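You operate a simulated robot arm through the tools that you are given. There is no shell and no other tool.

You are at the controls of a simulated robot arm. One attempt, no reset.

## Task
Set up the heater for the job card's bearing, but don't start it.
Fine: bearing over the post, steel bar shut, red lever down, dial at the card's value, white switch on.
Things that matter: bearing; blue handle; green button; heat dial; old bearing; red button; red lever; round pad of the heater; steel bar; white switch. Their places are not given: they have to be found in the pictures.

Only the result counts: the job must be done as asked and must still hold three seconds after the hand-in. Knocking over, shifting, dropping, spilling or breaking anything else fails it.

## Robot
A 7-joint arm with a two-finger parallel gripper, fixed in place. Base frame: the origin is at the foot of the arm, x ahead of it, y to its left, z up; the work surface is at about z = 860. Readings come in mm, rad, newtons and seconds.
With the tool pointing down near the work surface it reaches from about 400 to 900 mm from the base axis. Its first joint turns from -2.496 to 2.496 rad. Payload 3 kg.
The tool frame sits at the grasp point between the pads (the TCP): z along the fingers, y along the line on which they close. The tips reach 30 mm beyond it. Largest opening 94 mm; finger width 28, thickness 10; the body of the gripper, 50 by 96 mm, starts 55 mm behind the TCP.
Orientation is that of the tool frame in the base frame, as a unit quaternion [x, y, z, w]. With the fingers straight down and closing along the base's y, the tool's x points along the base's -x, its y along +y and its z along -z.

## Interface
- The arm moves only by the tool move_arm. Its argument "increments" is a list that holds one entry, the list of rows, each a list of 6 numbers: the shift along the tool's x, y, z in units of 20 mm (1.0 is 20 mm), then the turn, a rotation vector about the tool's x, y, z in units of 4 degrees (1.0 is 4 degrees). In form: [[[dx, dy, dz, rx, ry, rz], ...]]. A call has 1 to 20 rows; each row shifts and turns the commanded pose from where the row before left it, along the tool's axes as they then stand. "claw" is the finger opening in mm, from 0 to 94, set as the call begins (left out, the last holds). A call with a number of a shift or a turn outside -1 to 1 is refused whole. Rows are played at 5 a second. More than 50 mm and 0.15 rad between two rows, or a gripper value outside its range, and nothing of the call is played. Where a pose cannot be reached the arm comes as near as it can. A force on the tool above 50 N (or 10 N above the force at the start of the call, whichever is more), or a blocked arm, ends the call early, and 0.2 s more pass. The fingers move at their own pace (about 72 mm/s each) and stop on an object; they squeeze with about 36 N. The grip force told is the motor's: it shows also when the fingers shut on nothing. Time passes only in rows, and 0.2 s behind the last, so rows that do not move let the fingers close. The reply holds the time, the measured pose of the TCP, the force on the tool along the base axes, the opening and the grip force, in the units named above and with some noise, with the torque about the TCP (base axes, N m) and any sound that the robot's microphone picked up.
- Cameras (640 x 400 px; columns grow to the right, rows downward): "scene" is fixed at [220.6, 649.6, 1643.8]; the picture's right is [-0.78, -0.62, 0.00], its down [-0.45, 0.57, -0.69] and it looks along [0.43, -0.54, -0.72] (base axes); focal length 375 px, centre (320, 200). "wrist" rides on the gripper at [76, 14, -102] in the tool frame; the picture's right is [-0.18, 0.98, 0.00], its down [-0.75, -0.14, -0.64] and it looks along [-0.63, -0.12, 0.77] (tool axes); focal length 243 px, centre (320, 200).
- snapshot(camera): a new picture of that camera. It takes no simulated time.
- locate(camera, pixels): for up to 12 pixels [column, row] of the newest picture of that camera ("zoom" is the newest enlarged one), the place [x, y, z] in the base frame of the surface seen there, good to about 2 mm. It takes no simulated time.
- enlarge(camera, box): a new picture of the part [left, top, right, bottom] of that camera's present view, enlarged. It takes no simulated time.
- sign_off(): hands the job in; it is judged then, once.

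Unless the task says otherwise, let go and move clear before handing in.

The tools are called after "Emit:" by a JSON object that holds its "op" and its "data". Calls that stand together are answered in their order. move_arm: Moves the arm, as the interface text tells. Its arguments: {"type":"object","properties":{"increments":{"type":"array"},"claw":{"type":"number"}},"required":["increments"]} The other tools are called the same way: snapshot (camera) takes a picture; locate (camera, pixels) gives the place of the surface under pixels of a picture; enlarge (camera, box) takes an enlarged picture of a part of a camera's view; sign_off () hands the job in.

At the start:

```text
time: 0.0
ee_pos: [517.2, 104.0, 1222.0]
tcp_rot: [0.0, 1.0, 0.0, -0.001]
wrist_force: [-0.5, -0.3, 0.7]
ft_torque: [-0.03, 0.01, 0.03]
finger_gap: 93.9
gripper_force: 0.1
```

scene: 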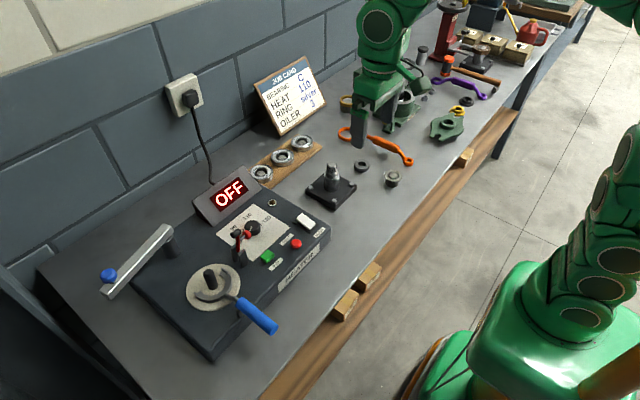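
wrist: 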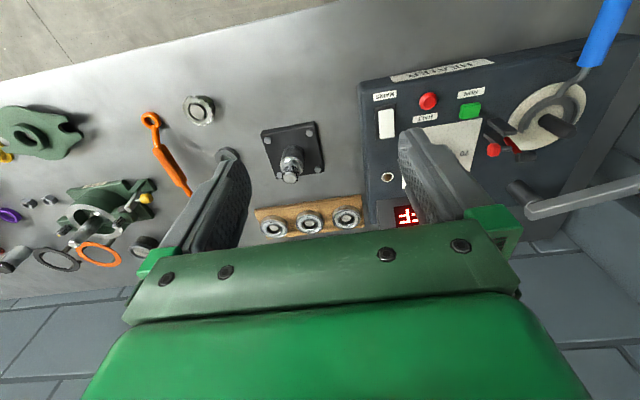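

The scene shows the heater at lower left (pad around pixel (213,288)), the job card at (288,95), and three bearings on a wood board near (280,160). I'll enlarge these areas to read the card and find the parts.

Emit:
{"op": "enlarge", "data": {"camera": "scene", "box": [240, 40, 340, 140]}}

Emit:
{"op": "enlarge", "data": {"camera": "scene", "box": [90, 170, 340, 360]}}

Emit:
{"op": "enlarge", "data": {"camera": "scene", "box": [230, 120, 410, 220]}}

```text
4.00 times, centred on (290, 90) of scene
```

zoom: 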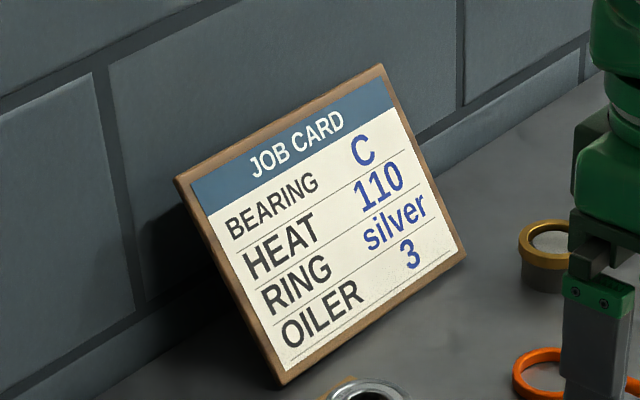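

```text
2.11 times, centred on (215, 265) of scene
```

zoom: 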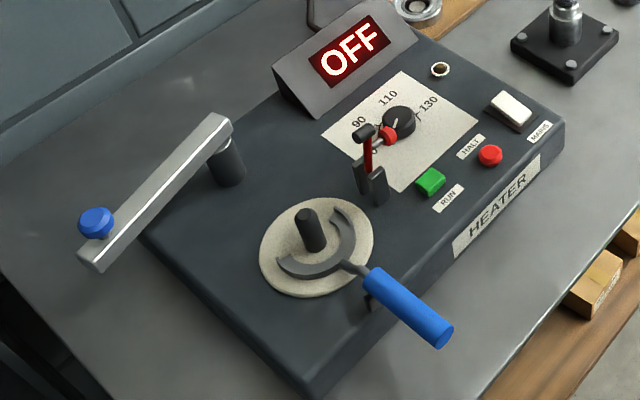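

```text
3.56 times, centred on (320, 170) of scene
```

zoom: 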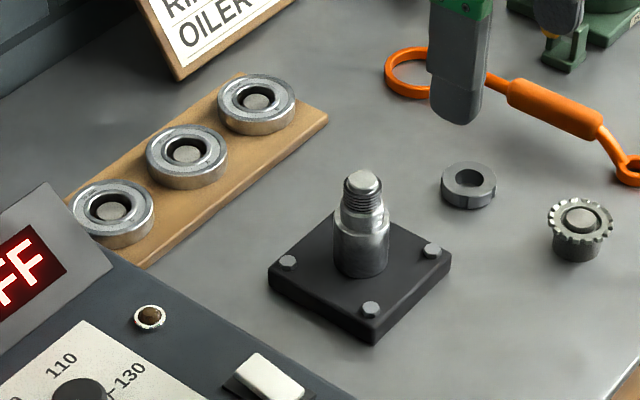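

The card reads bearing C, heat 110, but I see no letters on the three bearings yet. I'll enlarge the wrist view around the bearings, the heater and the far side of the bench.

Emit:
{"op": "enlarge", "data": {"camera": "wrist", "box": [240, 180, 400, 250]}}

Emit:
{"op": "enlarge", "data": {"camera": "wrist", "box": [360, 50, 640, 230]}}

Emit:
{"op": "enlarge", "data": {"camera": "scene", "box": [340, 40, 500, 140]}}

Emit:
{"op": "enlarge", "data": {"camera": "scene", "box": [430, 0, 590, 100]}}

Emit:
{"op": "enlarge", "data": {"camera": "scene", "box": [240, 125, 330, 195]}}

```text
4.00 times, centred on (320, 215) of wrist
```

zoom: 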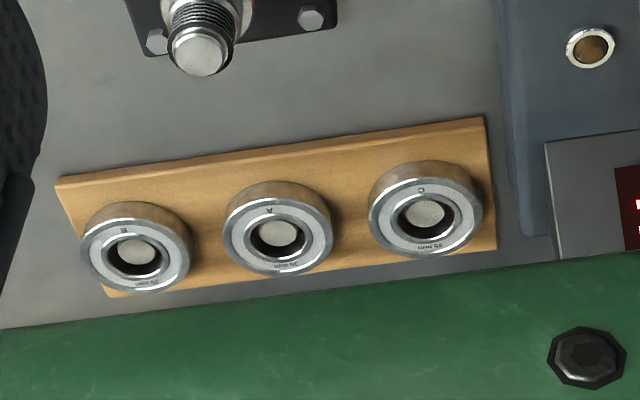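

```text
2.22 times, centred on (500, 140) of wrist
```

zoom: 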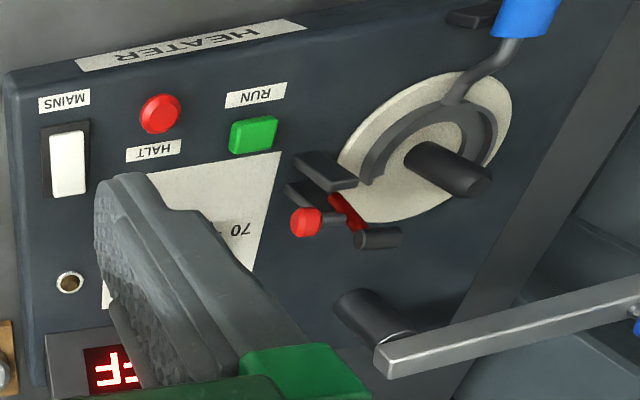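

```text
4.00 times, centred on (420, 90) of scene
```

zoom: 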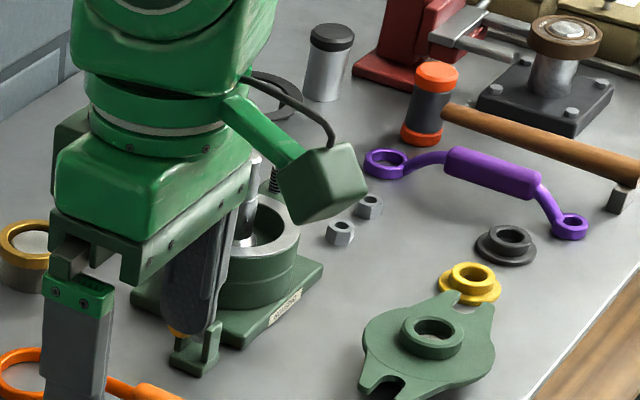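

```text
4.00 times, centred on (510, 50) of scene
```

zoom: 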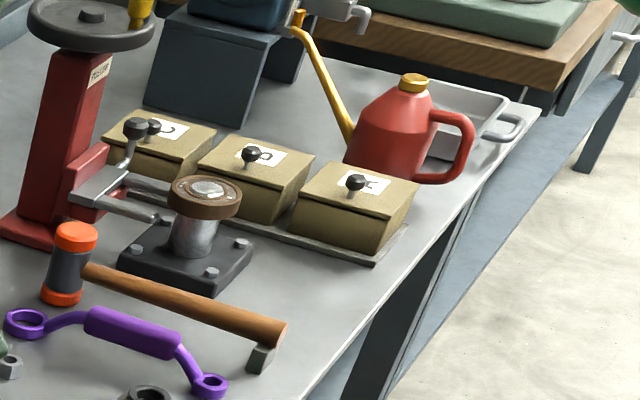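

```text
5.71 times, centred on (285, 160) of scene
```

zoom: 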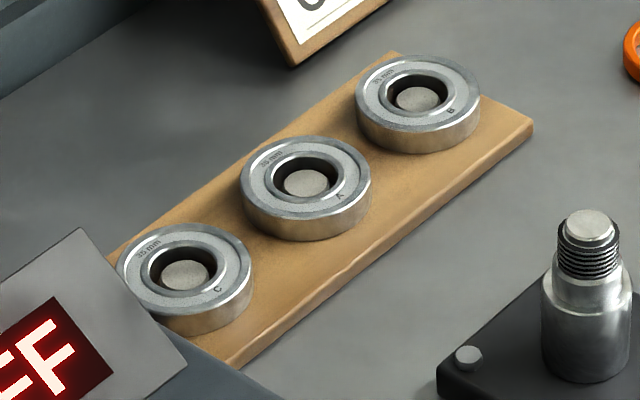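

Enlarged views show the bearing nearest the heater is marked "C" (scene pixel ~(262,172)), bearing A is in the middle and B is far. The heater shows OFF. I'll locate key points in the scene picture.

Emit:
{"op": "locate", "data": {"camera": "scene", "pixels": [[261, 172], [256, 168], [267, 177], [211, 272], [237, 270], [190, 290], [234, 292], [250, 312], [276, 330], [107, 276], [172, 229], [128, 290]]}}

Emit:
{"op": "locate", "data": {"camera": "scene", "pixels": [[236, 233], [243, 236], [252, 228], [245, 235], [262, 225], [305, 217], [267, 256], [296, 244], [230, 253], [239, 256], [230, 190], [310, 225]]}}

Emit:
{"op": "enlarge", "data": {"camera": "scene", "box": [205, 200, 285, 250]}}

```text
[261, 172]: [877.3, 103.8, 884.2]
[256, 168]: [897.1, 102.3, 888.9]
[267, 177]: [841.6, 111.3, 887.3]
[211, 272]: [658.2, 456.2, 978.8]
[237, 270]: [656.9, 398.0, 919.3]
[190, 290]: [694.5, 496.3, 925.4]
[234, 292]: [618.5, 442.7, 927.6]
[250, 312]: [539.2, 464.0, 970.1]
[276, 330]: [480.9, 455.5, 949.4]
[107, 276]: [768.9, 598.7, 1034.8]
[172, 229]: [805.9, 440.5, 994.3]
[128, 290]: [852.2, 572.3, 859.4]
```

```text
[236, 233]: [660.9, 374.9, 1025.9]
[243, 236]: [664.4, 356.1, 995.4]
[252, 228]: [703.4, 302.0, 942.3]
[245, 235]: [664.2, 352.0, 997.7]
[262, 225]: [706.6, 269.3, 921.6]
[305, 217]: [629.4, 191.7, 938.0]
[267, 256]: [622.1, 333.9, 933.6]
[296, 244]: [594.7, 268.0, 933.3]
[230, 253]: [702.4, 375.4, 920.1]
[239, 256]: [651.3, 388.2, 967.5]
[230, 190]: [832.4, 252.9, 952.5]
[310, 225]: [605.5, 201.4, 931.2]
```

```text
8.00 times, centred on (245, 225) of scene
```

zoom: 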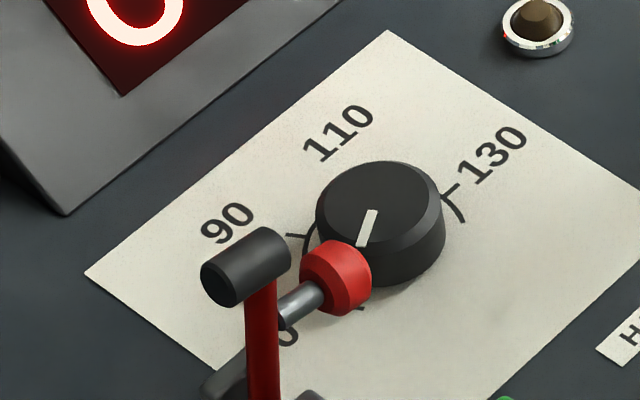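

The scene picture puts bearing C at about (870,107,888), the heater's top at z≈920, the post at about (658,456,979), the lever head at (661,375,1026), the dial cap at (703,302,942) and the switch at (629,192,938). I'll move the arm high above the heater for a better wrist view.

Emit:
{"op": "move_arm", "data": {"increments": [[[0.26, 0.95, -0.1, 0, 0, 0], [0.26, 0.95, -0.1, 0, 0, 0], [0.26, 0.95, -0.1, 0, 0, 0], [0.26, 0.95, -0.1, 0, 0, 0], [0.26, 0.95, -0.1, 0, 0, 0], [0.26, 0.95, -0.1, 0, 0, 0], [0.26, 0.95, -0.1, 0, 0, 0], [0.26, 0.95, -0.1, 0, 0, 0], [0.26, 0.95, -0.1, 0, 0, 0], [0.26, 0.95, -0.1, 0, 0, 0], [0.26, 0.95, -0.1, 0, 0, 0], [0.26, 0.95, -0.1, 0, 0, 0], [0.26, 0.95, -0.1, 0, 0, 0]]]}}

Emit:
{"op": "snapshot", "data": {"camera": "wrist"}}

Emit:
{"op": "snapshot", "data": {"camera": "scene"}}

```text
time: 2.8
ee_pos: [449.7, 350.4, 1246.5]
tcp_rot: [0.001, 1.0, 0.0, -0.001]
wrist_force: [-0.5, 0.8, 0.0]
ft_torque: [0.03, 0.01, 0.0]
finger_gap: 93.9
gripper_force: 0.0
```

```text
taken
```

wrist: 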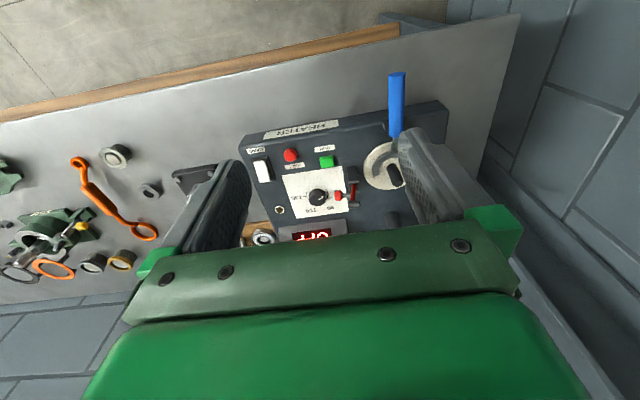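

```text
taken
```

scene: 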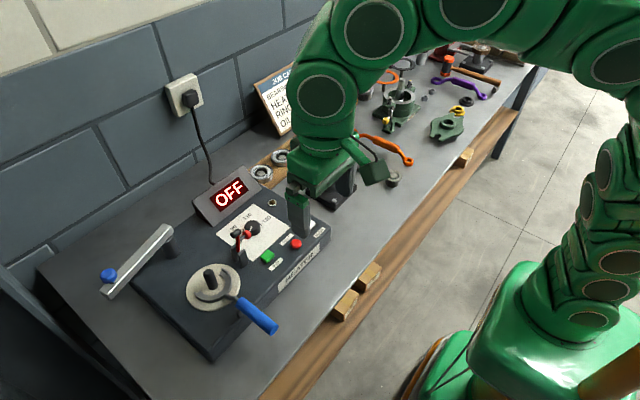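

The wrist view now shows the heater panel between the fingers, with the dial at (318,197), the red lever at (345,195) and the post at (393,170). I'll enlarge it.

Emit:
{"op": "enlarge", "data": {"camera": "wrist", "box": [240, 110, 400, 250]}}

Emit:
{"op": "enlarge", "data": {"camera": "wrist", "box": [280, 165, 370, 220]}}

Emit:
{"op": "enlarge", "data": {"camera": "scene", "box": [210, 215, 270, 275]}}

```text
2.86 times, centred on (320, 180) of wrist
```

zoom: 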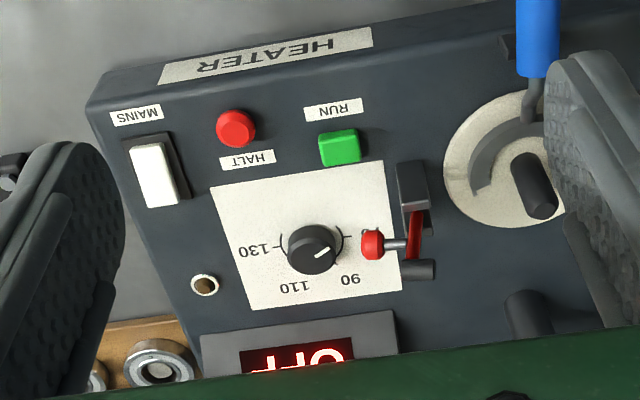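

```text
7.11 times, centred on (325, 192) of wrist
```

zoom: 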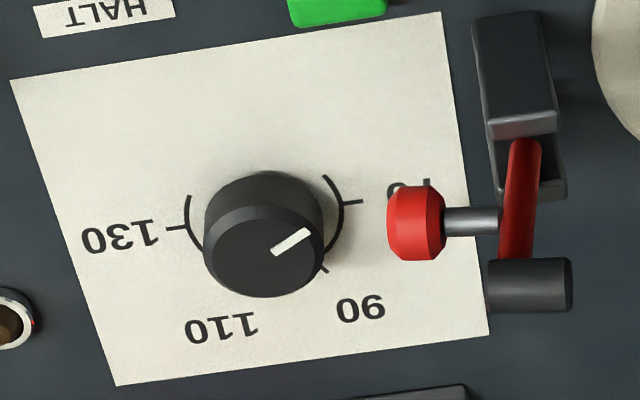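

```text
6.67 times, centred on (240, 245) of scene
```

zoom: 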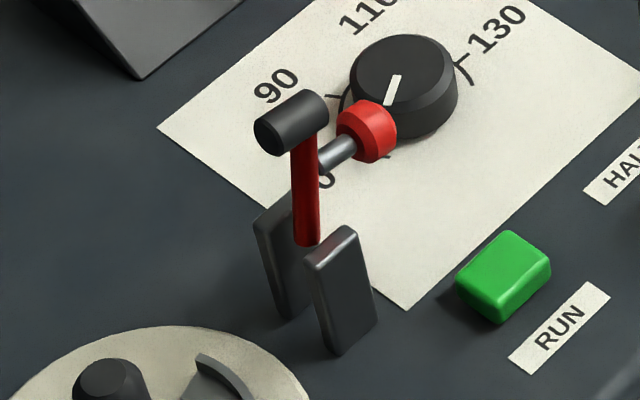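

The dial's white mark points between 70 and 90, and the lever stands upright between two dark cheeks with a T-bar on top and a red ball on a side stem. I'll locate the lever points in the zoomed scene picture.

Emit:
{"op": "locate", "data": {"camera": "zoom", "pixels": [[265, 135], [290, 115], [320, 105], [300, 145], [305, 180], [308, 235], [335, 155], [365, 125], [265, 225], [340, 240], [335, 290], [335, 345]]}}

Emit:
{"op": "enlarge", "data": {"camera": "wrist", "box": [280, 165, 370, 220]}}

```text
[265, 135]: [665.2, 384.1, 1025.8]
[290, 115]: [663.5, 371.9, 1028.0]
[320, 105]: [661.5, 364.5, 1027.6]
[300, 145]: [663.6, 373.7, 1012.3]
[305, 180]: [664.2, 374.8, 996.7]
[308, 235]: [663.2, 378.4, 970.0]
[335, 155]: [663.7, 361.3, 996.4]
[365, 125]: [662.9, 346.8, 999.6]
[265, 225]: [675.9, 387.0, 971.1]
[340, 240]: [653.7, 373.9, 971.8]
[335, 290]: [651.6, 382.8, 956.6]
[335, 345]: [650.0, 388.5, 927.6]
```

```text
7.11 times, centred on (325, 192) of wrist
```

zoom: 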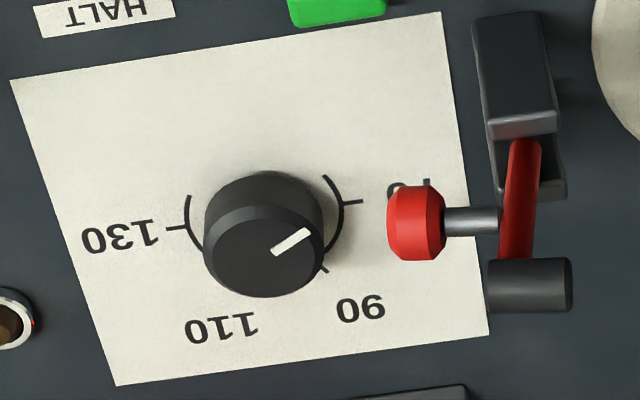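

The lever's pivot appears to be near (663,380,960), with its cheek plates parallel to the y-z plane, so it should swing in y-z. I'll measure the post, pad, fork and steel bar next.

Emit:
{"op": "enlarge", "data": {"camera": "scene", "box": [175, 250, 285, 345]}}

Emit:
{"op": "locate", "data": {"camera": "zoom", "pixels": [[201, 97], [188, 118], [215, 112], [215, 135], [75, 170], [170, 285], [330, 130], [260, 100], [240, 90], [170, 190], [315, 245], [355, 290]]}}

Emit:
{"op": "enlarge", "data": {"camera": "scene", "box": [90, 210, 200, 310]}}

```text
4.21 times, centred on (230, 298) of scene
```

zoom: 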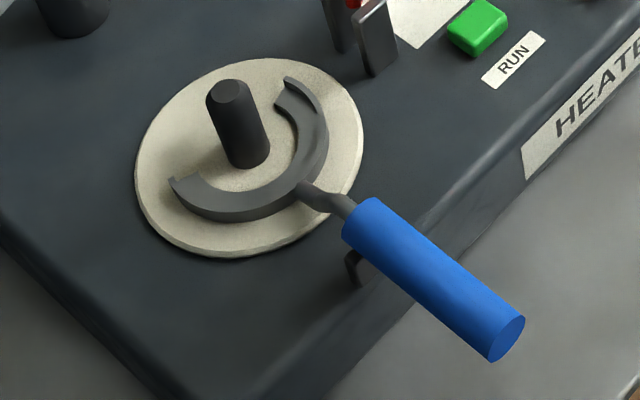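

```text
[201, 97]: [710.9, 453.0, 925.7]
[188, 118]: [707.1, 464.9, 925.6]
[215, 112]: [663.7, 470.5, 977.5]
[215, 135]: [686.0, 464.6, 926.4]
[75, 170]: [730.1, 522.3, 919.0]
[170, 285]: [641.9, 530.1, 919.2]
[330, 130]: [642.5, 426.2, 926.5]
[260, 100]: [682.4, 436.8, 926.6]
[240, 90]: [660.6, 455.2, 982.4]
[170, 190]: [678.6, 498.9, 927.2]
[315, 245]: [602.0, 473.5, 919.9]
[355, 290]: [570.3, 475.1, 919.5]
```

```text
4.00 times, centred on (145, 260) of scene
```

zoom: 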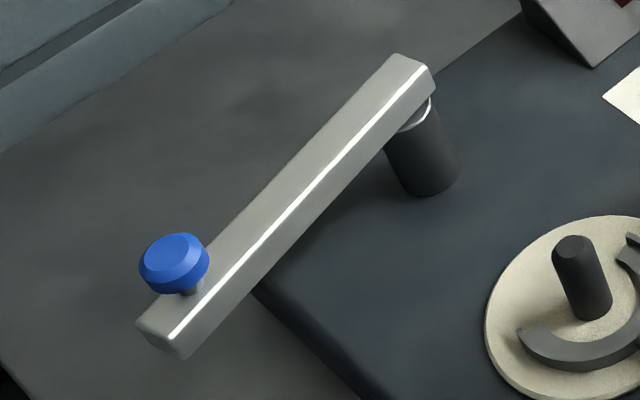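

Emit:
{"op": "locate", "data": {"camera": "zoom", "pixels": [[397, 60], [425, 68], [172, 250], [190, 290], [165, 335], [145, 322], [185, 345], [300, 160], [330, 175], [420, 165], [572, 245], [585, 285]]}}

Emit:
{"op": "enlarge", "data": {"camera": "scene", "box": [175, 250, 285, 345]}}

Emit:
{"op": "locate", "data": {"camera": "zoom", "pixels": [[228, 90], [237, 88], [215, 95], [243, 145], [235, 160], [255, 165], [138, 180], [300, 62], [358, 150], [230, 256], [285, 85], [200, 205]]}}

Emit:
{"op": "locate", "data": {"camera": "zoom", "pixels": [[180, 180], [305, 195], [320, 150], [375, 215], [440, 275], [510, 335], [400, 245], [352, 255], [335, 205], [485, 30], [530, 55], [345, 225]]}}

```text
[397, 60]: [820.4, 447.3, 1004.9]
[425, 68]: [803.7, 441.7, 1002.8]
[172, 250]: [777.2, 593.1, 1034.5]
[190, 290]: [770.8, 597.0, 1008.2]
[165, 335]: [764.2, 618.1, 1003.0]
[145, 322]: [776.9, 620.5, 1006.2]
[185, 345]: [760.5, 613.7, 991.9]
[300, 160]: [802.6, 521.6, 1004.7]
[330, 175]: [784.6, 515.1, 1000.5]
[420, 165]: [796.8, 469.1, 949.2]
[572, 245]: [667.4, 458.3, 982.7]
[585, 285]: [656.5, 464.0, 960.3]
```

```text
4.21 times, centred on (230, 298) of scene
```

zoom: 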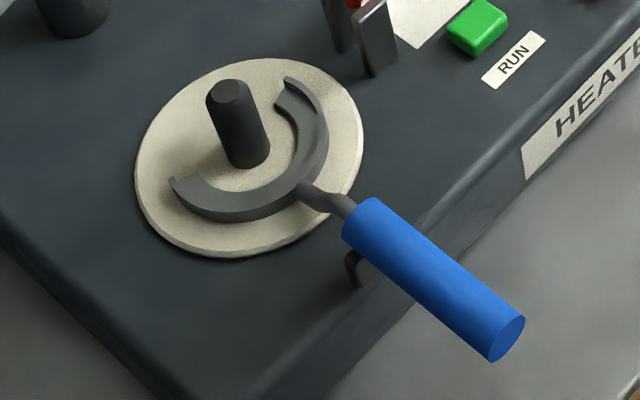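

```text
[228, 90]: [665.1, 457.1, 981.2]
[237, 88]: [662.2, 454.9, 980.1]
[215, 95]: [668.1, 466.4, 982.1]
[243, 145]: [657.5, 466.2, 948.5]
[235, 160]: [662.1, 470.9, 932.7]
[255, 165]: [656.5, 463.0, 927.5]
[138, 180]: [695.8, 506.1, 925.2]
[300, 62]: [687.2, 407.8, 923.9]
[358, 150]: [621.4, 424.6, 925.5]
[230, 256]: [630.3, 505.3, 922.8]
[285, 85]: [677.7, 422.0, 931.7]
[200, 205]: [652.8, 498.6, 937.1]
```

```text
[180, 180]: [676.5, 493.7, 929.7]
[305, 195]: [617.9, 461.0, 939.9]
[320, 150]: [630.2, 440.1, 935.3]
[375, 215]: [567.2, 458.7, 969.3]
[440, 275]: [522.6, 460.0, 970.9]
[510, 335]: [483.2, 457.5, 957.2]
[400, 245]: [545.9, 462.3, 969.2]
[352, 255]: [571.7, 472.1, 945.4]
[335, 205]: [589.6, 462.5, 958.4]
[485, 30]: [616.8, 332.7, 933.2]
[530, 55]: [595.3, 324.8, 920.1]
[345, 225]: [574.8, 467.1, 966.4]
```

The post is at about (664,459) with its top at z≈982, and the pad is at z≈925 with the fork (z≈938) around the post. The steel bar pivots near (808,462) with its knob at (774,597,1035). Next I'll measure the bearings and fork more closely.

Emit:
{"op": "enlarge", "data": {"camera": "scene", "box": [235, 145, 295, 190]}}

Emit:
{"op": "enlarge", "data": {"camera": "scene", "box": [180, 255, 250, 315]}}

```text
8.89 times, centred on (265, 168) of scene
```

zoom: 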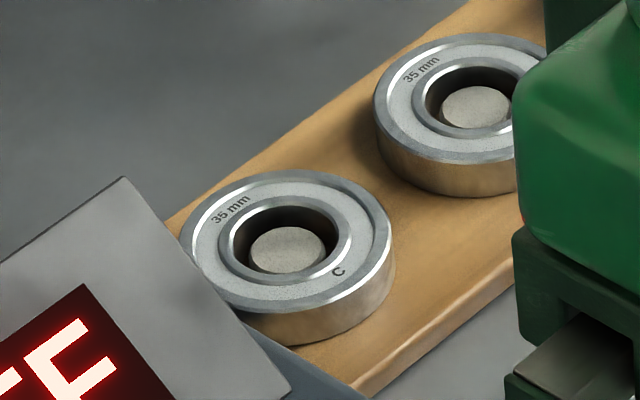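

```text
6.67 times, centred on (215, 285) of scene
```

zoom: 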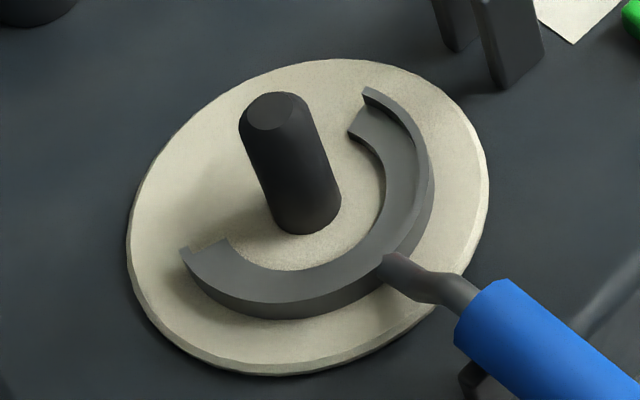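

The fork has an L-shaped section, with a low inner ledge and a raised outer rim, so the bearing seats on the ledge inside the rim. I'll locate its surfaces and the post.

Emit:
{"op": "locate", "data": {"camera": "zoom", "pixels": [[215, 262], [260, 285], [370, 235], [395, 170], [370, 125], [372, 95], [425, 170], [186, 252], [230, 300], [330, 300], [300, 272], [160, 250]]}}

Emit:
{"op": "locate", "data": {"camera": "zoom", "pixels": [[255, 120], [272, 118], [285, 110], [262, 105], [292, 190], [305, 232], [335, 195], [272, 205], [225, 245], [350, 130], [180, 255], [285, 270]]}}

Emit:
{"op": "enlarge", "data": {"camera": "scene", "box": [235, 145, 295, 190]}}

Emit:
{"op": "locate", "data": {"camera": "zoom", "pixels": [[288, 247], [190, 235], [370, 210], [275, 178], [225, 300], [300, 305], [385, 275], [275, 340], [240, 255], [345, 255], [245, 330], [330, 285]]}}

Emit:
{"op": "locate", "data": {"camera": "zoom", "pixels": [[480, 110], [420, 230], [350, 380], [180, 220], [125, 180], [290, 390], [230, 290], [340, 360], [400, 300], [470, 180], [390, 110], [440, 300]]}}

```text
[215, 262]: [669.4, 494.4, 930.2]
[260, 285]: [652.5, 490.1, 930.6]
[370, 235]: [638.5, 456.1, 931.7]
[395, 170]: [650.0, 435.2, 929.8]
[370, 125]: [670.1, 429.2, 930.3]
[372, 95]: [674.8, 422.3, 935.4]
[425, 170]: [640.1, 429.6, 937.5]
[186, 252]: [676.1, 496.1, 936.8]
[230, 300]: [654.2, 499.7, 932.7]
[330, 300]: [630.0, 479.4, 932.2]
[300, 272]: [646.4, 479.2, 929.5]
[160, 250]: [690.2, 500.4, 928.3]
```

```text
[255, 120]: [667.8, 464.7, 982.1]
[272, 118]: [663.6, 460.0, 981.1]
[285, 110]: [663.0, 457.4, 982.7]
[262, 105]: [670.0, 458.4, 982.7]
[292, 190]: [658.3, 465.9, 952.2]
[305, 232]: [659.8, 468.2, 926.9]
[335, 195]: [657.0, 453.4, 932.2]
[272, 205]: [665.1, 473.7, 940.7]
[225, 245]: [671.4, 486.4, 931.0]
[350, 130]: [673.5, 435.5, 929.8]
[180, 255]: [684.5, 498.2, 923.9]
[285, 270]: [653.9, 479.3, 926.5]
```

```text
8.89 times, centred on (265, 168) of scene
```

zoom: 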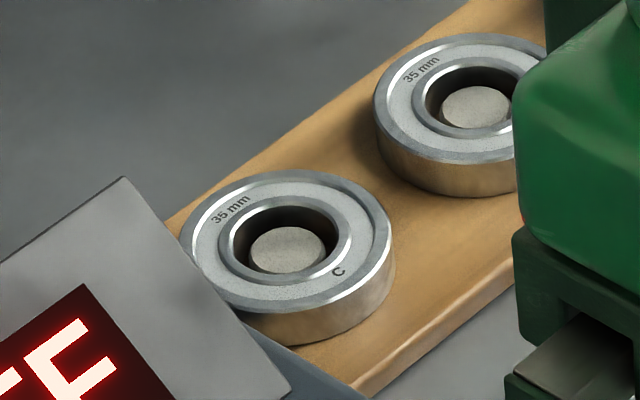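

```text
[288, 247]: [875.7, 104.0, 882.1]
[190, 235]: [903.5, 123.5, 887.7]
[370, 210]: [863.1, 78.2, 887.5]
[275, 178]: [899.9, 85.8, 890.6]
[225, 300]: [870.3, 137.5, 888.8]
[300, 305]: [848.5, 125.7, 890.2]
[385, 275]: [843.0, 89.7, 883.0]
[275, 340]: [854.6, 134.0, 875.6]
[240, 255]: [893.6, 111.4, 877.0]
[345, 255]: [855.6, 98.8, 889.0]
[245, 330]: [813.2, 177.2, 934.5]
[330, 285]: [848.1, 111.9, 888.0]
```

```text
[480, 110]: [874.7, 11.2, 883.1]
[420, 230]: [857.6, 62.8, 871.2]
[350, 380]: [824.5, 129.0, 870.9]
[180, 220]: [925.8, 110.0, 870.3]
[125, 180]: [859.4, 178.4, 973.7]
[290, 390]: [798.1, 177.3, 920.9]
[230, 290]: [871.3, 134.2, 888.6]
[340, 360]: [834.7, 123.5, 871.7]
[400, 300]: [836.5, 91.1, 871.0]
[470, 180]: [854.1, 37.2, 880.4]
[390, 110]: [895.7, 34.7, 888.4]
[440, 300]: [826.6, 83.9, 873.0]
```

Bearing C is centred near (875,106), about 66 mm across, with its top at z≈889 on a board at z≈871. The fork ledge is at z≈930 and its rim top at 937. I'll lower the wrist camera for a closer look at the lever, dial and switch.

Emit:
{"op": "move_arm", "data": {"increments": [[[-0.55, -0.1, 0.93, 0, 0, 0], [-0.55, -0.1, 0.93, 0, 0, 0], [-0.55, -0.1, 0.93, 0, 0, 0], [-0.55, -0.1, 0.93, 0, 0, 0], [-0.55, -0.1, 0.93, 0, 0, 0], [-0.55, -0.1, 0.93, 0, 0, 0], [-0.55, -0.1, 0.93, 0, 0, 0], [-0.55, -0.1, 0.93, 0, 0, 0], [-0.55, -0.1, 0.93, 0, 0, 0], [-0.55, -0.1, 0.93, 0, 0, 0]]]}}

Emit:
{"op": "snapshot", "data": {"camera": "wrist"}}

Emit:
{"op": "enlarge", "data": {"camera": "wrist", "box": [240, 130, 420, 250]}}

```text
time: 5.0
ee_pos: [559.6, 332.5, 1059.3]
tcp_rot: [0.001, 1.0, 0.0, 0.0]
wrist_force: [1.1, -0.3, -0.1]
ft_torque: [-0.01, -0.01, 0.0]
finger_gap: 93.9
gripper_force: 0.0
```

```text
taken
```

wrist: 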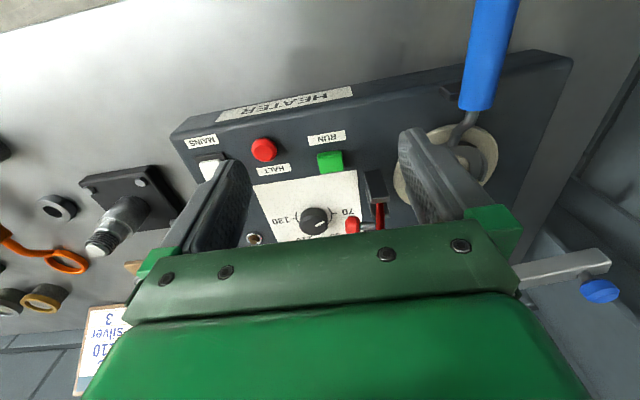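

```text
3.33 times, centred on (330, 190) of wrist
```

zoom: 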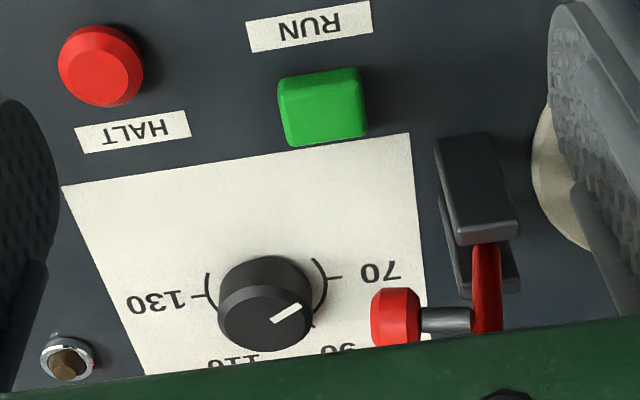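

The wrist zoom shows the dial pointer a little below the 90 tick and the lever pivoting between plates facing x. I'll raise the arm and travel to a point above bearing C, near (875,106).

Emit:
{"op": "move_arm", "data": {"increments": [[[0, 0, -1, 0, 0, 0], [0, 0, -1, 0, 0, 0], [0, 0, -1, 0, 0, 0], [-0.9, -0.7, -0.5, 0, 0, 0], [-0.95, -0.7, 0, 0, 0, 0], [-0.95, -0.7, 0, 0, 0, 0], [-0.95, -0.7, 0, 0, 0, 0], [-0.95, -0.7, 0, 0, 0, 0], [-0.95, -0.7, 0, 0, 0, 0], [-0.95, -0.7, 0, 0, 0, 0], [-0.95, -0.7, 0, 0, 0, 0], [-0.95, -0.7, 0, 0, 0, 0], [-0.95, -0.7, 0, 0, 0, 0], [-0.95, -0.7, 0, 0, 0, 0], [-0.95, -0.7, 0, 0, 0, 0], [-0.95, -0.7, 0, 0, 0, 0], [-0.95, -0.7, 0, 0, 0, 0], [-0.95, -0.7, 0, 0, 0, 0]]], "claw": 88}}

Emit:
{"op": "snapshot", "data": {"camera": "wrist"}}

Emit:
{"op": "snapshot", "data": {"camera": "scene"}}

```text
time: 8.8
ee_pos: [814.7, 142.5, 1130.4]
tcp_rot: [0.0, 1.0, 0.0, 0.0]
wrist_force: [0.6, 0.1, -0.7]
ft_torque: [0.0, 0.01, 0.02]
finger_gap: 87.8
gripper_force: 0.1
out of reach, approached as far as the arm can: row 17, 18
```

```text
taken
```

wrist: 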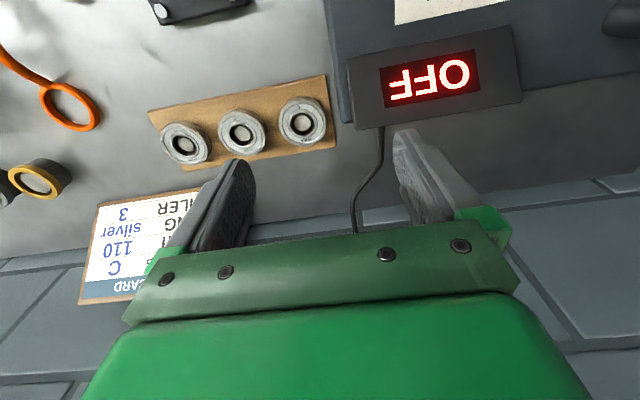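

```text
taken
```

scene: 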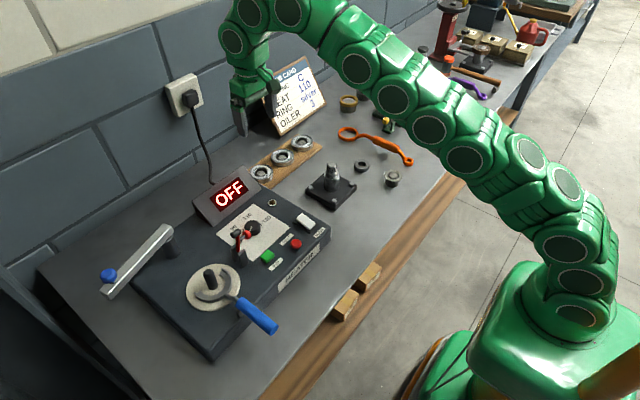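

The reply says the last rows were out of reach at this height (radius ≈827 at z 1130), and the scene picture shows the bearings clear. I'll go lower, where the reach is larger, and check the resulting pose.

Emit:
{"op": "move_arm", "data": {"increments": [[[0, 0, 1, 0, 0, 0], [0, 0, 1, 0, 0, 0], [0, 0, 1, 0, 0, 0], [0, 0, 1, 0, 0, 0], [0, 0, 0, 0, 0, 0]]]}}

```text
time: 10.0
ee_pos: [814.1, 141.4, 1050.1]
tcp_rot: [0.0, 1.0, -0.001, 0.0]
wrist_force: [-0.4, -0.8, -0.2]
ft_torque: [0.0, 0.01, 0.0]
finger_gap: 88.1
gripper_force: 0.1
```

The commanded pose was reset to where the arm actually got to, (814,141,1050). I'll shift toward (850,106,1000), which keeps clear of the display box at y>177.

Emit:
{"op": "move_arm", "data": {"increments": [[[-0.4, -0.6, 0.5, 0, 0, 0], [-0.4, -0.6, 0.5, 0, 0, 0], [-0.4, -0.57, 0.5, 0, 0, 0], [-0.4, 0, 0.5, 0, 0, 0], [-0.4, 0, 0.5, 0, 0, 0]]]}}

Emit:
{"op": "snapshot", "data": {"camera": "wrist"}}

```text
time: 11.2
ee_pos: [853.5, 108.2, 1002.7]
tcp_rot: [-0.001, 1.0, 0.0, -0.001]
wrist_force: [-0.1, 0.3, -0.1]
ft_torque: [-0.02, 0.01, -0.02]
finger_gap: 87.9
gripper_force: 0.0
```

```text
taken
```

wrist: 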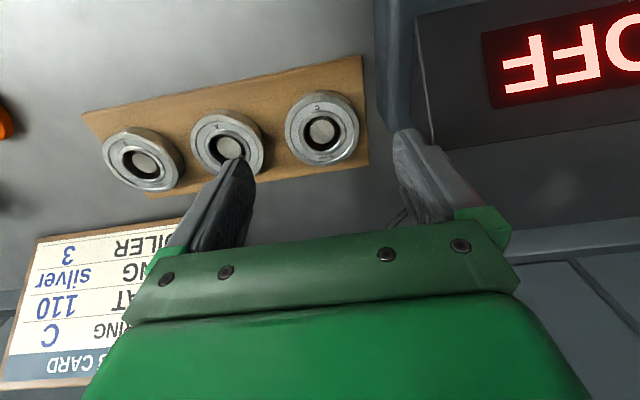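

Bearing C is now fully visible at wrist pixel (322,130). I'll enlarge it and locate rim points to get an exact centre.

Emit:
{"op": "enlarge", "data": {"camera": "wrist", "box": [262, 80, 382, 180]}}

```text
4.00 times, centred on (322, 130) of wrist
```

zoom: 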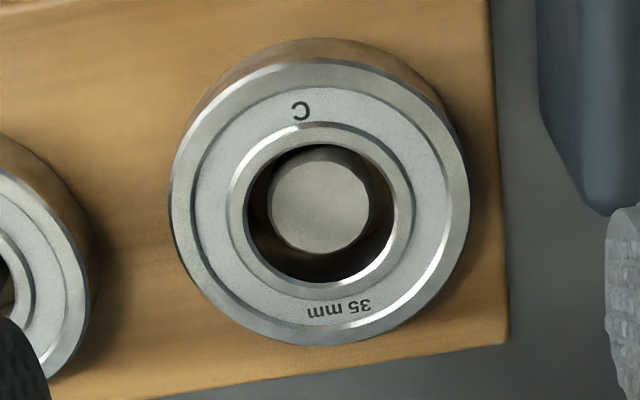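

Emit:
{"op": "locate", "data": {"camera": "zoom", "pixels": [[178, 200], [462, 205], [320, 70], [320, 335], [320, 200], [250, 215], [388, 205], [330, 48], [210, 120], [420, 290], [490, 150], [60, 250]]}}

```text
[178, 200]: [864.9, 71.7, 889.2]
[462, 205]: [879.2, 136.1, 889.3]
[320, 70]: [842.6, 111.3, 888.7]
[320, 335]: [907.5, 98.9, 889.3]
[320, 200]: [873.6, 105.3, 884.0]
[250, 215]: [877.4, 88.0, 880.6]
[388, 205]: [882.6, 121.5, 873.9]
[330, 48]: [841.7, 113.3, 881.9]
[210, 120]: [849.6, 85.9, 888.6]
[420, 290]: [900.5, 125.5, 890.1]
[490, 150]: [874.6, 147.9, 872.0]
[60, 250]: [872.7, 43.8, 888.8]
```

The rim points give C's centre at about (874,105) with diameter ≈67 and its top at z 889. I'll move over it and come down to z≈927 first to check reach.

Emit:
{"op": "move_arm", "data": {"increments": [[[-0.35, -0.06, 0.3, 0, 0, 0], [-0.35, -0.06, 0.6, 0, 0, 0], [-0.33, -0.05, 0.9, 0, 0, 0], [0, 0, 1, 0, 0, 0], [0, 0, 0.9, 0, 0, 0]]]}}

Emit:
{"op": "snapshot", "data": {"camera": "wrist"}}

Emit:
{"op": "snapshot", "data": {"camera": "scene"}}

```text
time: 12.4
ee_pos: [874.8, 105.3, 925.7]
tcp_rot: [0.0, 1.0, 0.0, -0.001]
wrist_force: [-0.3, 0.1, -0.5]
ft_torque: [-0.03, 0.02, -0.03]
finger_gap: 87.7
gripper_force: 0.1
```

```text
taken
```

wrist: 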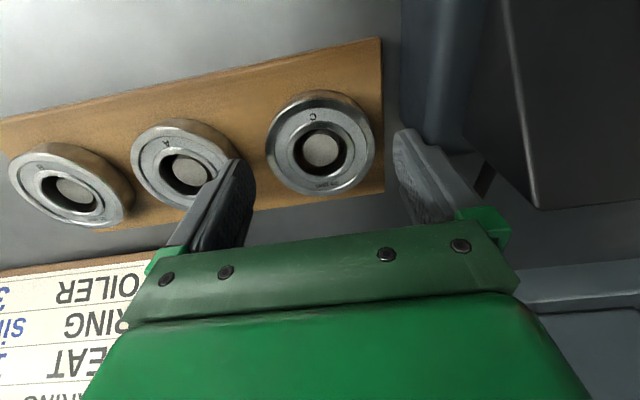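

```text
taken
```

scene: 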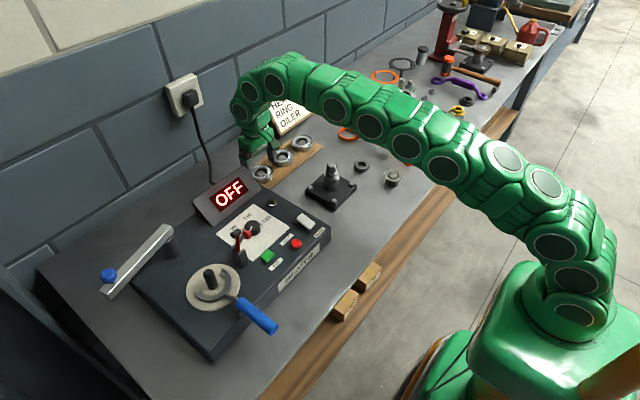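

The bearing at wrist (320,143) is centred between the fingertips. I'll lower 16 mm so the tips sit at z≈880, then close the fingers.

Emit:
{"op": "move_arm", "data": {"increments": [[[0.02, -0.02, 0.4, 0, 0, 0], [0.02, 0, 0.4, 0, 0, 0]]]}}

Emit:
{"op": "move_arm", "data": {"increments": [[[0, 0, 0, 0, 0, 0], [0, 0, 0, 0, 0, 0], [0, 0, 0, 0, 0, 0], [0, 0, 0, 0, 0, 0]]], "claw": 55}}

Emit:
{"op": "snapshot", "data": {"camera": "wrist"}}

```text
time: 12.9
ee_pos: [875.0, 105.4, 921.3]
tcp_rot: [-0.001, 1.0, 0.002, 0.004]
wrist_force: [-2.5, -1.1, 13.0]
ft_torque: [0.74, 0.18, 0.15]
finger_gap: 87.2
gripper_force: 0.1
stopped in row 2: the force on the tool passed its limit at 65 N (the readings are from after the stop); the commanded pose is now the measured one
```

```text
time: 13.9
ee_pos: [875.3, 105.0, 919.7]
tcp_rot: [0.0, 1.0, 0.003, 0.003]
wrist_force: [0.3, -0.1, 0.7]
ft_torque: [0.01, 0.02, 0.01]
finger_gap: 54.9
gripper_force: 0.0
```

```text
taken
```

wrist: 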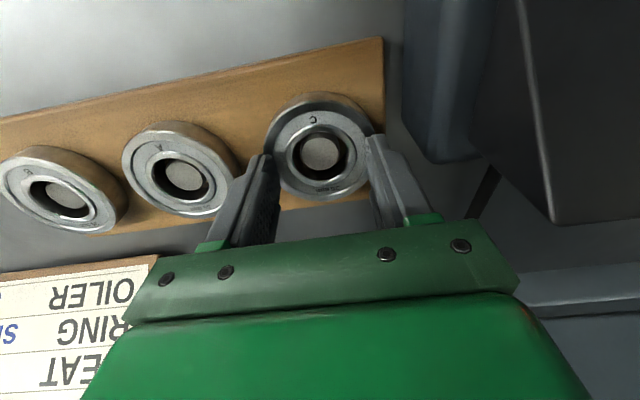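

The downward move stopped at tip z≈891 with a force on the +y side (torque points to y offset ≈+55 mm), and the fingers then closed above the bearing without gripping. I'll look at what the +y finger touched.

Emit:
{"op": "enlarge", "data": {"camera": "wrist", "box": [360, 60, 560, 240]}}

Emit:
{"op": "enlarge", "data": {"camera": "scene", "box": [200, 70, 320, 220]}}

Emit:
{"op": "locate", "data": {"camera": "wrist", "pixels": [[395, 100], [405, 140], [440, 150], [470, 160], [487, 185], [520, 60], [545, 205], [480, 150], [320, 153], [372, 150], [270, 150], [313, 100]]}}

```text
2.22 times, centred on (460, 150) of wrist
```

zoom: 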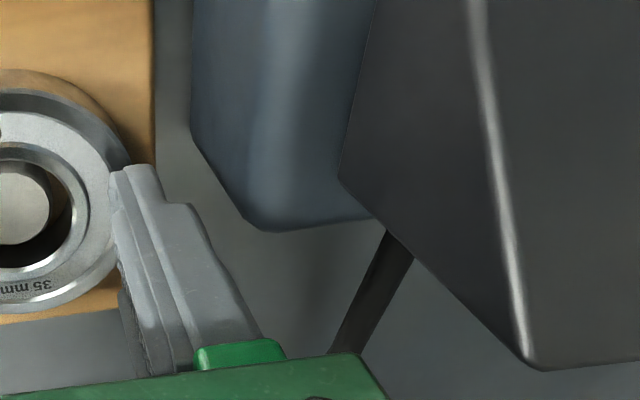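

```text
2.67 times, centred on (260, 145) of scene
```

zoom: 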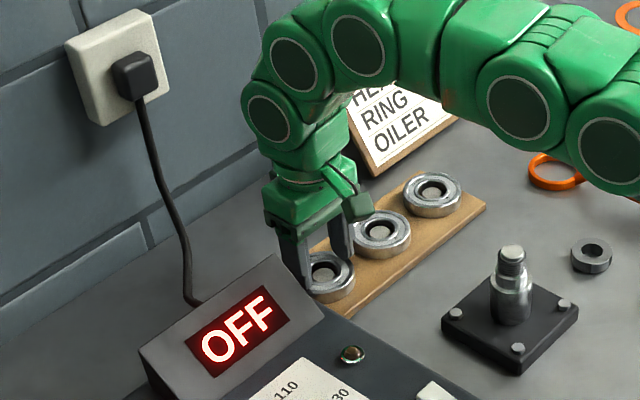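

```text
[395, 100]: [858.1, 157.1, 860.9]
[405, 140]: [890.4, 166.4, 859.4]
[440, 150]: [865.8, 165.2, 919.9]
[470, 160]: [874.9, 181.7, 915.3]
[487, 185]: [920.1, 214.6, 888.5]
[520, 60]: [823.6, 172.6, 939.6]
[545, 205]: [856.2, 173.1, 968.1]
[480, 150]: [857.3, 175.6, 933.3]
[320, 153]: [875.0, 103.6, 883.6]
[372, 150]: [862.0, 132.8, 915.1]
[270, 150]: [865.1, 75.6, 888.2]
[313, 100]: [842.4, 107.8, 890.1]
```

The +y finger's thicker upper part hit the heater's corner, whose top edge is near (866,165,920). I'll rise 20 mm, use a narrower opening of 76 mm with the bearing kept centred, and come down again.

Emit:
{"op": "move_arm", "data": {"increments": [[[0, 0, -1, 0, 0, 0], [0, 0, 0, 0, 0, 0], [0, 0, 0, 0, 0, 0]]], "claw": 76}}

Emit:
{"op": "snapshot", "data": {"camera": "wrist"}}

Emit:
{"op": "snapshot", "data": {"camera": "scene"}}

Emit:
{"op": "enlarge", "data": {"camera": "wrist", "box": [220, 80, 440, 220]}}

```text
time: 14.8
ee_pos: [874.9, 104.6, 940.4]
tcp_rot: [0.0, 1.0, 0.001, 0.004]
wrist_force: [0.2, -0.4, 0.0]
ft_torque: [0.0, 0.02, -0.03]
finger_gap: 76.1
gripper_force: 0.1
```

```text
taken
```

wrist: 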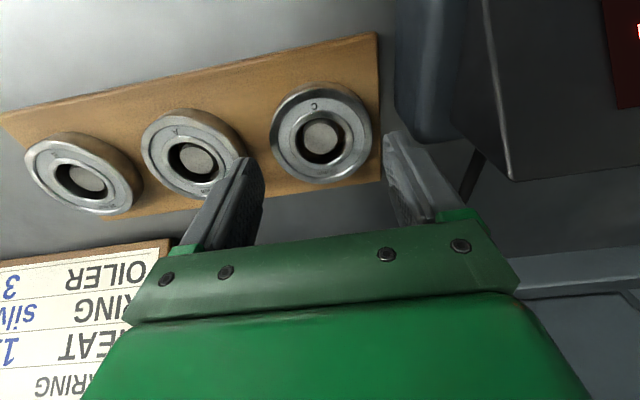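

```text
taken
```

scene: 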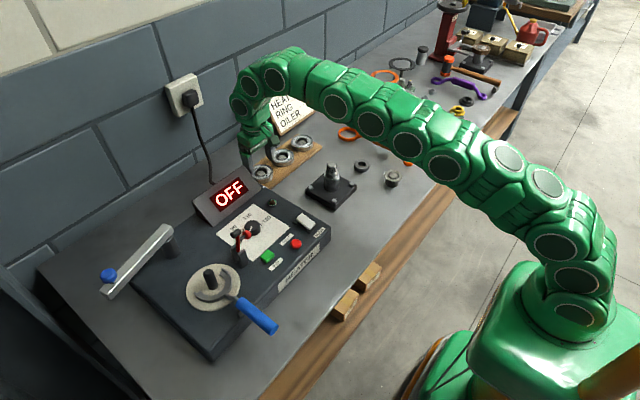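

```text
2.86 times, centred on (330, 150) of wrist
```

zoom: 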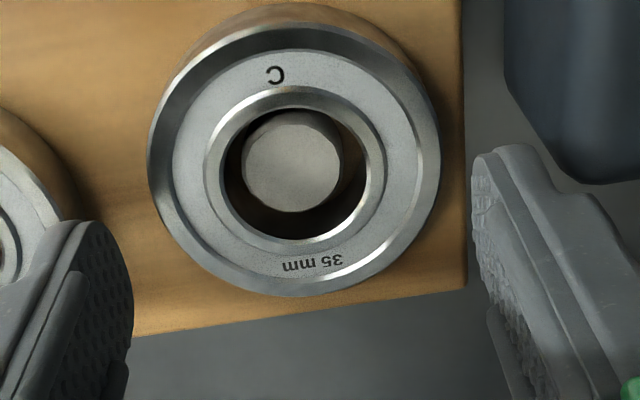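

The wrist zoom shows bearing C sitting level and undisturbed. I'll confirm its centre once more before going down.

Emit:
{"op": "locate", "data": {"camera": "zoom", "pixels": [[155, 170], [435, 170], [295, 40], [300, 290], [293, 165], [600, 180], [545, 170], [490, 160], [100, 240]]}}

```text
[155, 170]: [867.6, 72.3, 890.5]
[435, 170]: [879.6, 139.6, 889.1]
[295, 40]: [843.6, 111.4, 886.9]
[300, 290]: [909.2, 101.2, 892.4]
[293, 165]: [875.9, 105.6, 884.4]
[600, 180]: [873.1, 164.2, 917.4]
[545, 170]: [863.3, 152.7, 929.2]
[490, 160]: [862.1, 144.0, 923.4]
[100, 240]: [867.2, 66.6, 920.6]
```

The centre is confirmed at about (875,106). I'll check the +y finger's outer step and the heater edge more exactly to be sure the gap is enough.

Emit:
{"op": "locate", "data": {"camera": "zoom", "pixels": [[560, 200], [590, 210], [610, 240], [630, 280], [500, 155], [525, 150], [560, 165], [520, 60], [575, 150], [620, 150], [505, 100], [540, 140]]}}

```text
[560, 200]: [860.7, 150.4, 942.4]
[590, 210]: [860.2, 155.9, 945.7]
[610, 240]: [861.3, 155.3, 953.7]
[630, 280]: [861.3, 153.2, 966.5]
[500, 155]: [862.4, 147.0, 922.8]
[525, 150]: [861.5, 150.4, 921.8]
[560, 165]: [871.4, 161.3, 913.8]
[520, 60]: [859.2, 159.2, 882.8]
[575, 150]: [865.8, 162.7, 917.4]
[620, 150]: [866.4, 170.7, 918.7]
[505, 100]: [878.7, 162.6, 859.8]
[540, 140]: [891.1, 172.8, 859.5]
```

The finger's outer face is about 13 mm beyond its pad and the heater face is at y≈160, so a 72 mm opening leaves about 5 mm. I'll set 72 and lower to z≈910.

Emit:
{"op": "move_arm", "data": {"increments": [[[0, 0.06, 0, 0, 0, 0], [0, 0, 0.3, 0, 0, 0], [0, 0, 0.4, 0, 0, 0], [0, 0, 0.4, 0, 0, 0], [0, 0, 0.4, 0, 0, 0]]], "claw": 72}}

```text
time: 15.9
ee_pos: [878.1, 106.5, 920.2]
tcp_rot: [-0.001, 1.0, 0.001, 0.008]
wrist_force: [3.1, -0.1, 10.9]
ft_torque: [-0.39, -0.08, 0.13]
finger_gap: 72.0
gripper_force: 0.0
stopped in row 5: the force on the tool passed its limit at 62 N (the readings are from after the stop); the commanded pose is now the measured one
```

This time the -y finger's tip touched bearing C's top edge, so its real diameter must be nearer 70 mm. I'll rise, correct the slight tilt, set the opening to 77 and aim for y≈104.5.

Emit:
{"op": "move_arm", "data": {"increments": [[[0, 0, -0.8, 0, 0, 0], [0.15, -0.1, -0.2, 0, 0.23, 0], [0, 0, 0, 0, 0, 0]]], "claw": 77}}

Emit:
{"op": "snapshot", "data": {"camera": "wrist"}}

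Emit:
{"op": "enlarge", "data": {"camera": "wrist", "box": [220, 80, 440, 220]}}

```text
time: 16.7
ee_pos: [873.3, 105.4, 936.8]
tcp_rot: [-0.001, 1.0, 0.002, -0.001]
wrist_force: [-0.7, 0.7, -0.4]
ft_torque: [-0.03, 0.02, -0.04]
finger_gap: 76.9
gripper_force: 0.1
```

```text
taken
```

wrist: 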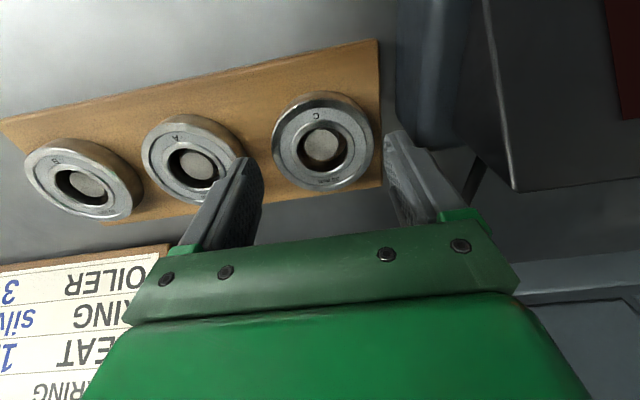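

```text
2.86 times, centred on (330, 150) of wrist
```

zoom: 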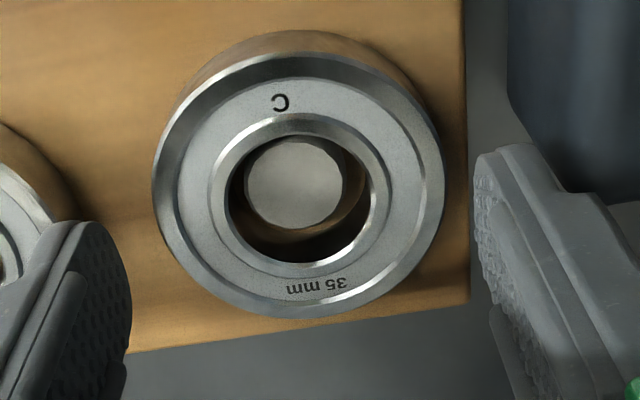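

The bearing is still in place. I'll locate its side and the finger tips to centre better.

Emit:
{"op": "locate", "data": {"camera": "zoom", "pixels": [[160, 190], [437, 190], [300, 70], [300, 308], [290, 40], [190, 95], [410, 95], [120, 250], [480, 165], [295, 185]]}}

```text
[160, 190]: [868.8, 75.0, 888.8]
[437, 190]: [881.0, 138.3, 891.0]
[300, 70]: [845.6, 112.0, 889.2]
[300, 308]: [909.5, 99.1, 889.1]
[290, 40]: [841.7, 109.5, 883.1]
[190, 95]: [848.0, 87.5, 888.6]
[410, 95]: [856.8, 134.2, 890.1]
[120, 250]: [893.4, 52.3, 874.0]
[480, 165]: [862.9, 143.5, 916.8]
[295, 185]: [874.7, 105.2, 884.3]
```

The centre is near (875.5,106) and the fingers straddle it with about 3–4 mm on each side. I'll descend in small steps to z≈910.

Emit:
{"op": "move_arm", "data": {"increments": [[[-0.1, 0, 0.2, 0, 0, 0], [0, 0, 0.3, 0, 0, 0], [0, 0, 0.3, 0, 0, 0], [0, 0, 0.3, 0, 0, 0], [0, 0, 0.24, 0, 0, 0]]]}}

```text
time: 17.9
ee_pos: [876.6, 104.5, 912.1]
tcp_rot: [-0.001, 1.0, 0.002, 0.0]
wrist_force: [-0.1, 0.0, 0.2]
ft_torque: [-0.01, 0.0, 0.0]
finger_gap: 76.8
gripper_force: 0.1
```

The fingers are now beside the bearing at TCP z 912 with no contact force. I'll go 2 mm lower and close them.

Emit:
{"op": "move_arm", "data": {"increments": [[[0, 0, 0.1, 0, 0, 0], [0, 0, 0, 0, 0, 0], [0, 0, 0, 0, 0, 0], [0, 0, 0, 0, 0, 0], [0, 0, 0, 0, 0, 0]]], "claw": 50}}

Emit:
{"op": "snapshot", "data": {"camera": "wrist"}}

```text
time: 19.1
ee_pos: [875.5, 105.4, 910.8]
tcp_rot: [-0.002, 1.0, 0.002, 0.001]
wrist_force: [-8.3, 4.2, 39.1]
ft_torque: [0.05, 0.19, 0.07]
finger_gap: 71.5
gripper_force: 35.7
```

```text
taken
```

wrist: 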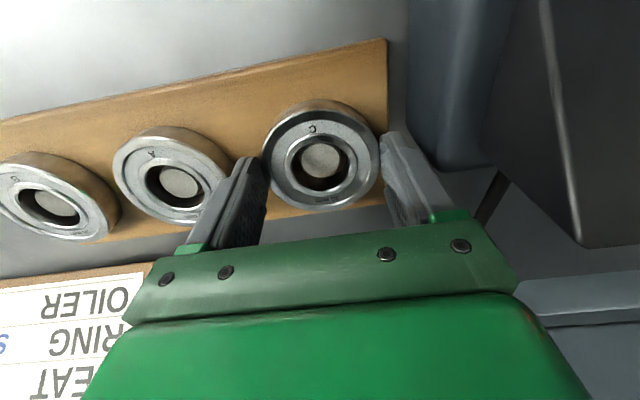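

The fingers hold the bearing at 71.5 mm with 36 N. I'll lift it slowly off the peg and check that it comes along.

Emit:
{"op": "move_arm", "data": {"increments": [[[0, 0, -0.3, 0, 0, 0], [0, 0, -0.5, 0, 0, 0], [0, 0, -0.7, 0, 0, 0], [0, 0, -1, 0, 0, 0], [0, 0, -1, 0, 0, 0], [0, 0, -1, 0, 0, 0]]]}}

Emit:
{"op": "snapshot", "data": {"camera": "wrist"}}

Emit:
{"op": "snapshot", "data": {"camera": "scene"}}

```text
time: 20.5
ee_pos: [875.7, 104.1, 999.4]
tcp_rot: [-0.001, 1.0, 0.0, -0.002]
wrist_force: [0.2, 0.0, -2.0]
ft_torque: [0.02, 0.01, -0.03]
finger_gap: 71.5
gripper_force: 36.1
```

```text
taken
```

wrist: 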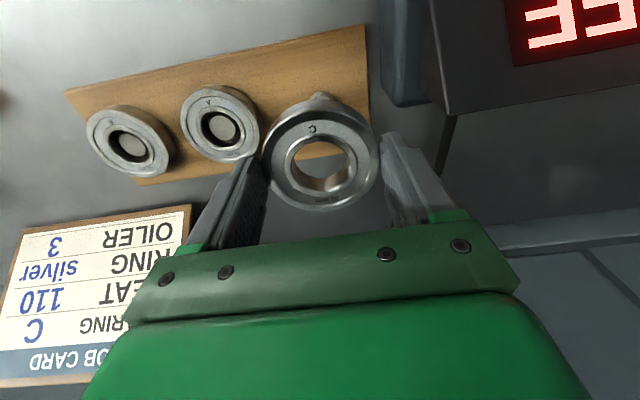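

```text
taken
```

scene: 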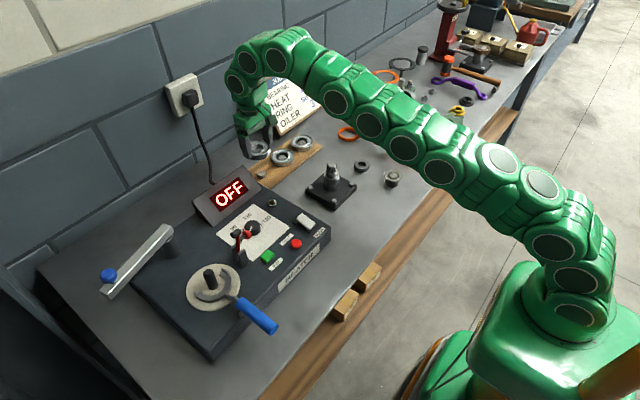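

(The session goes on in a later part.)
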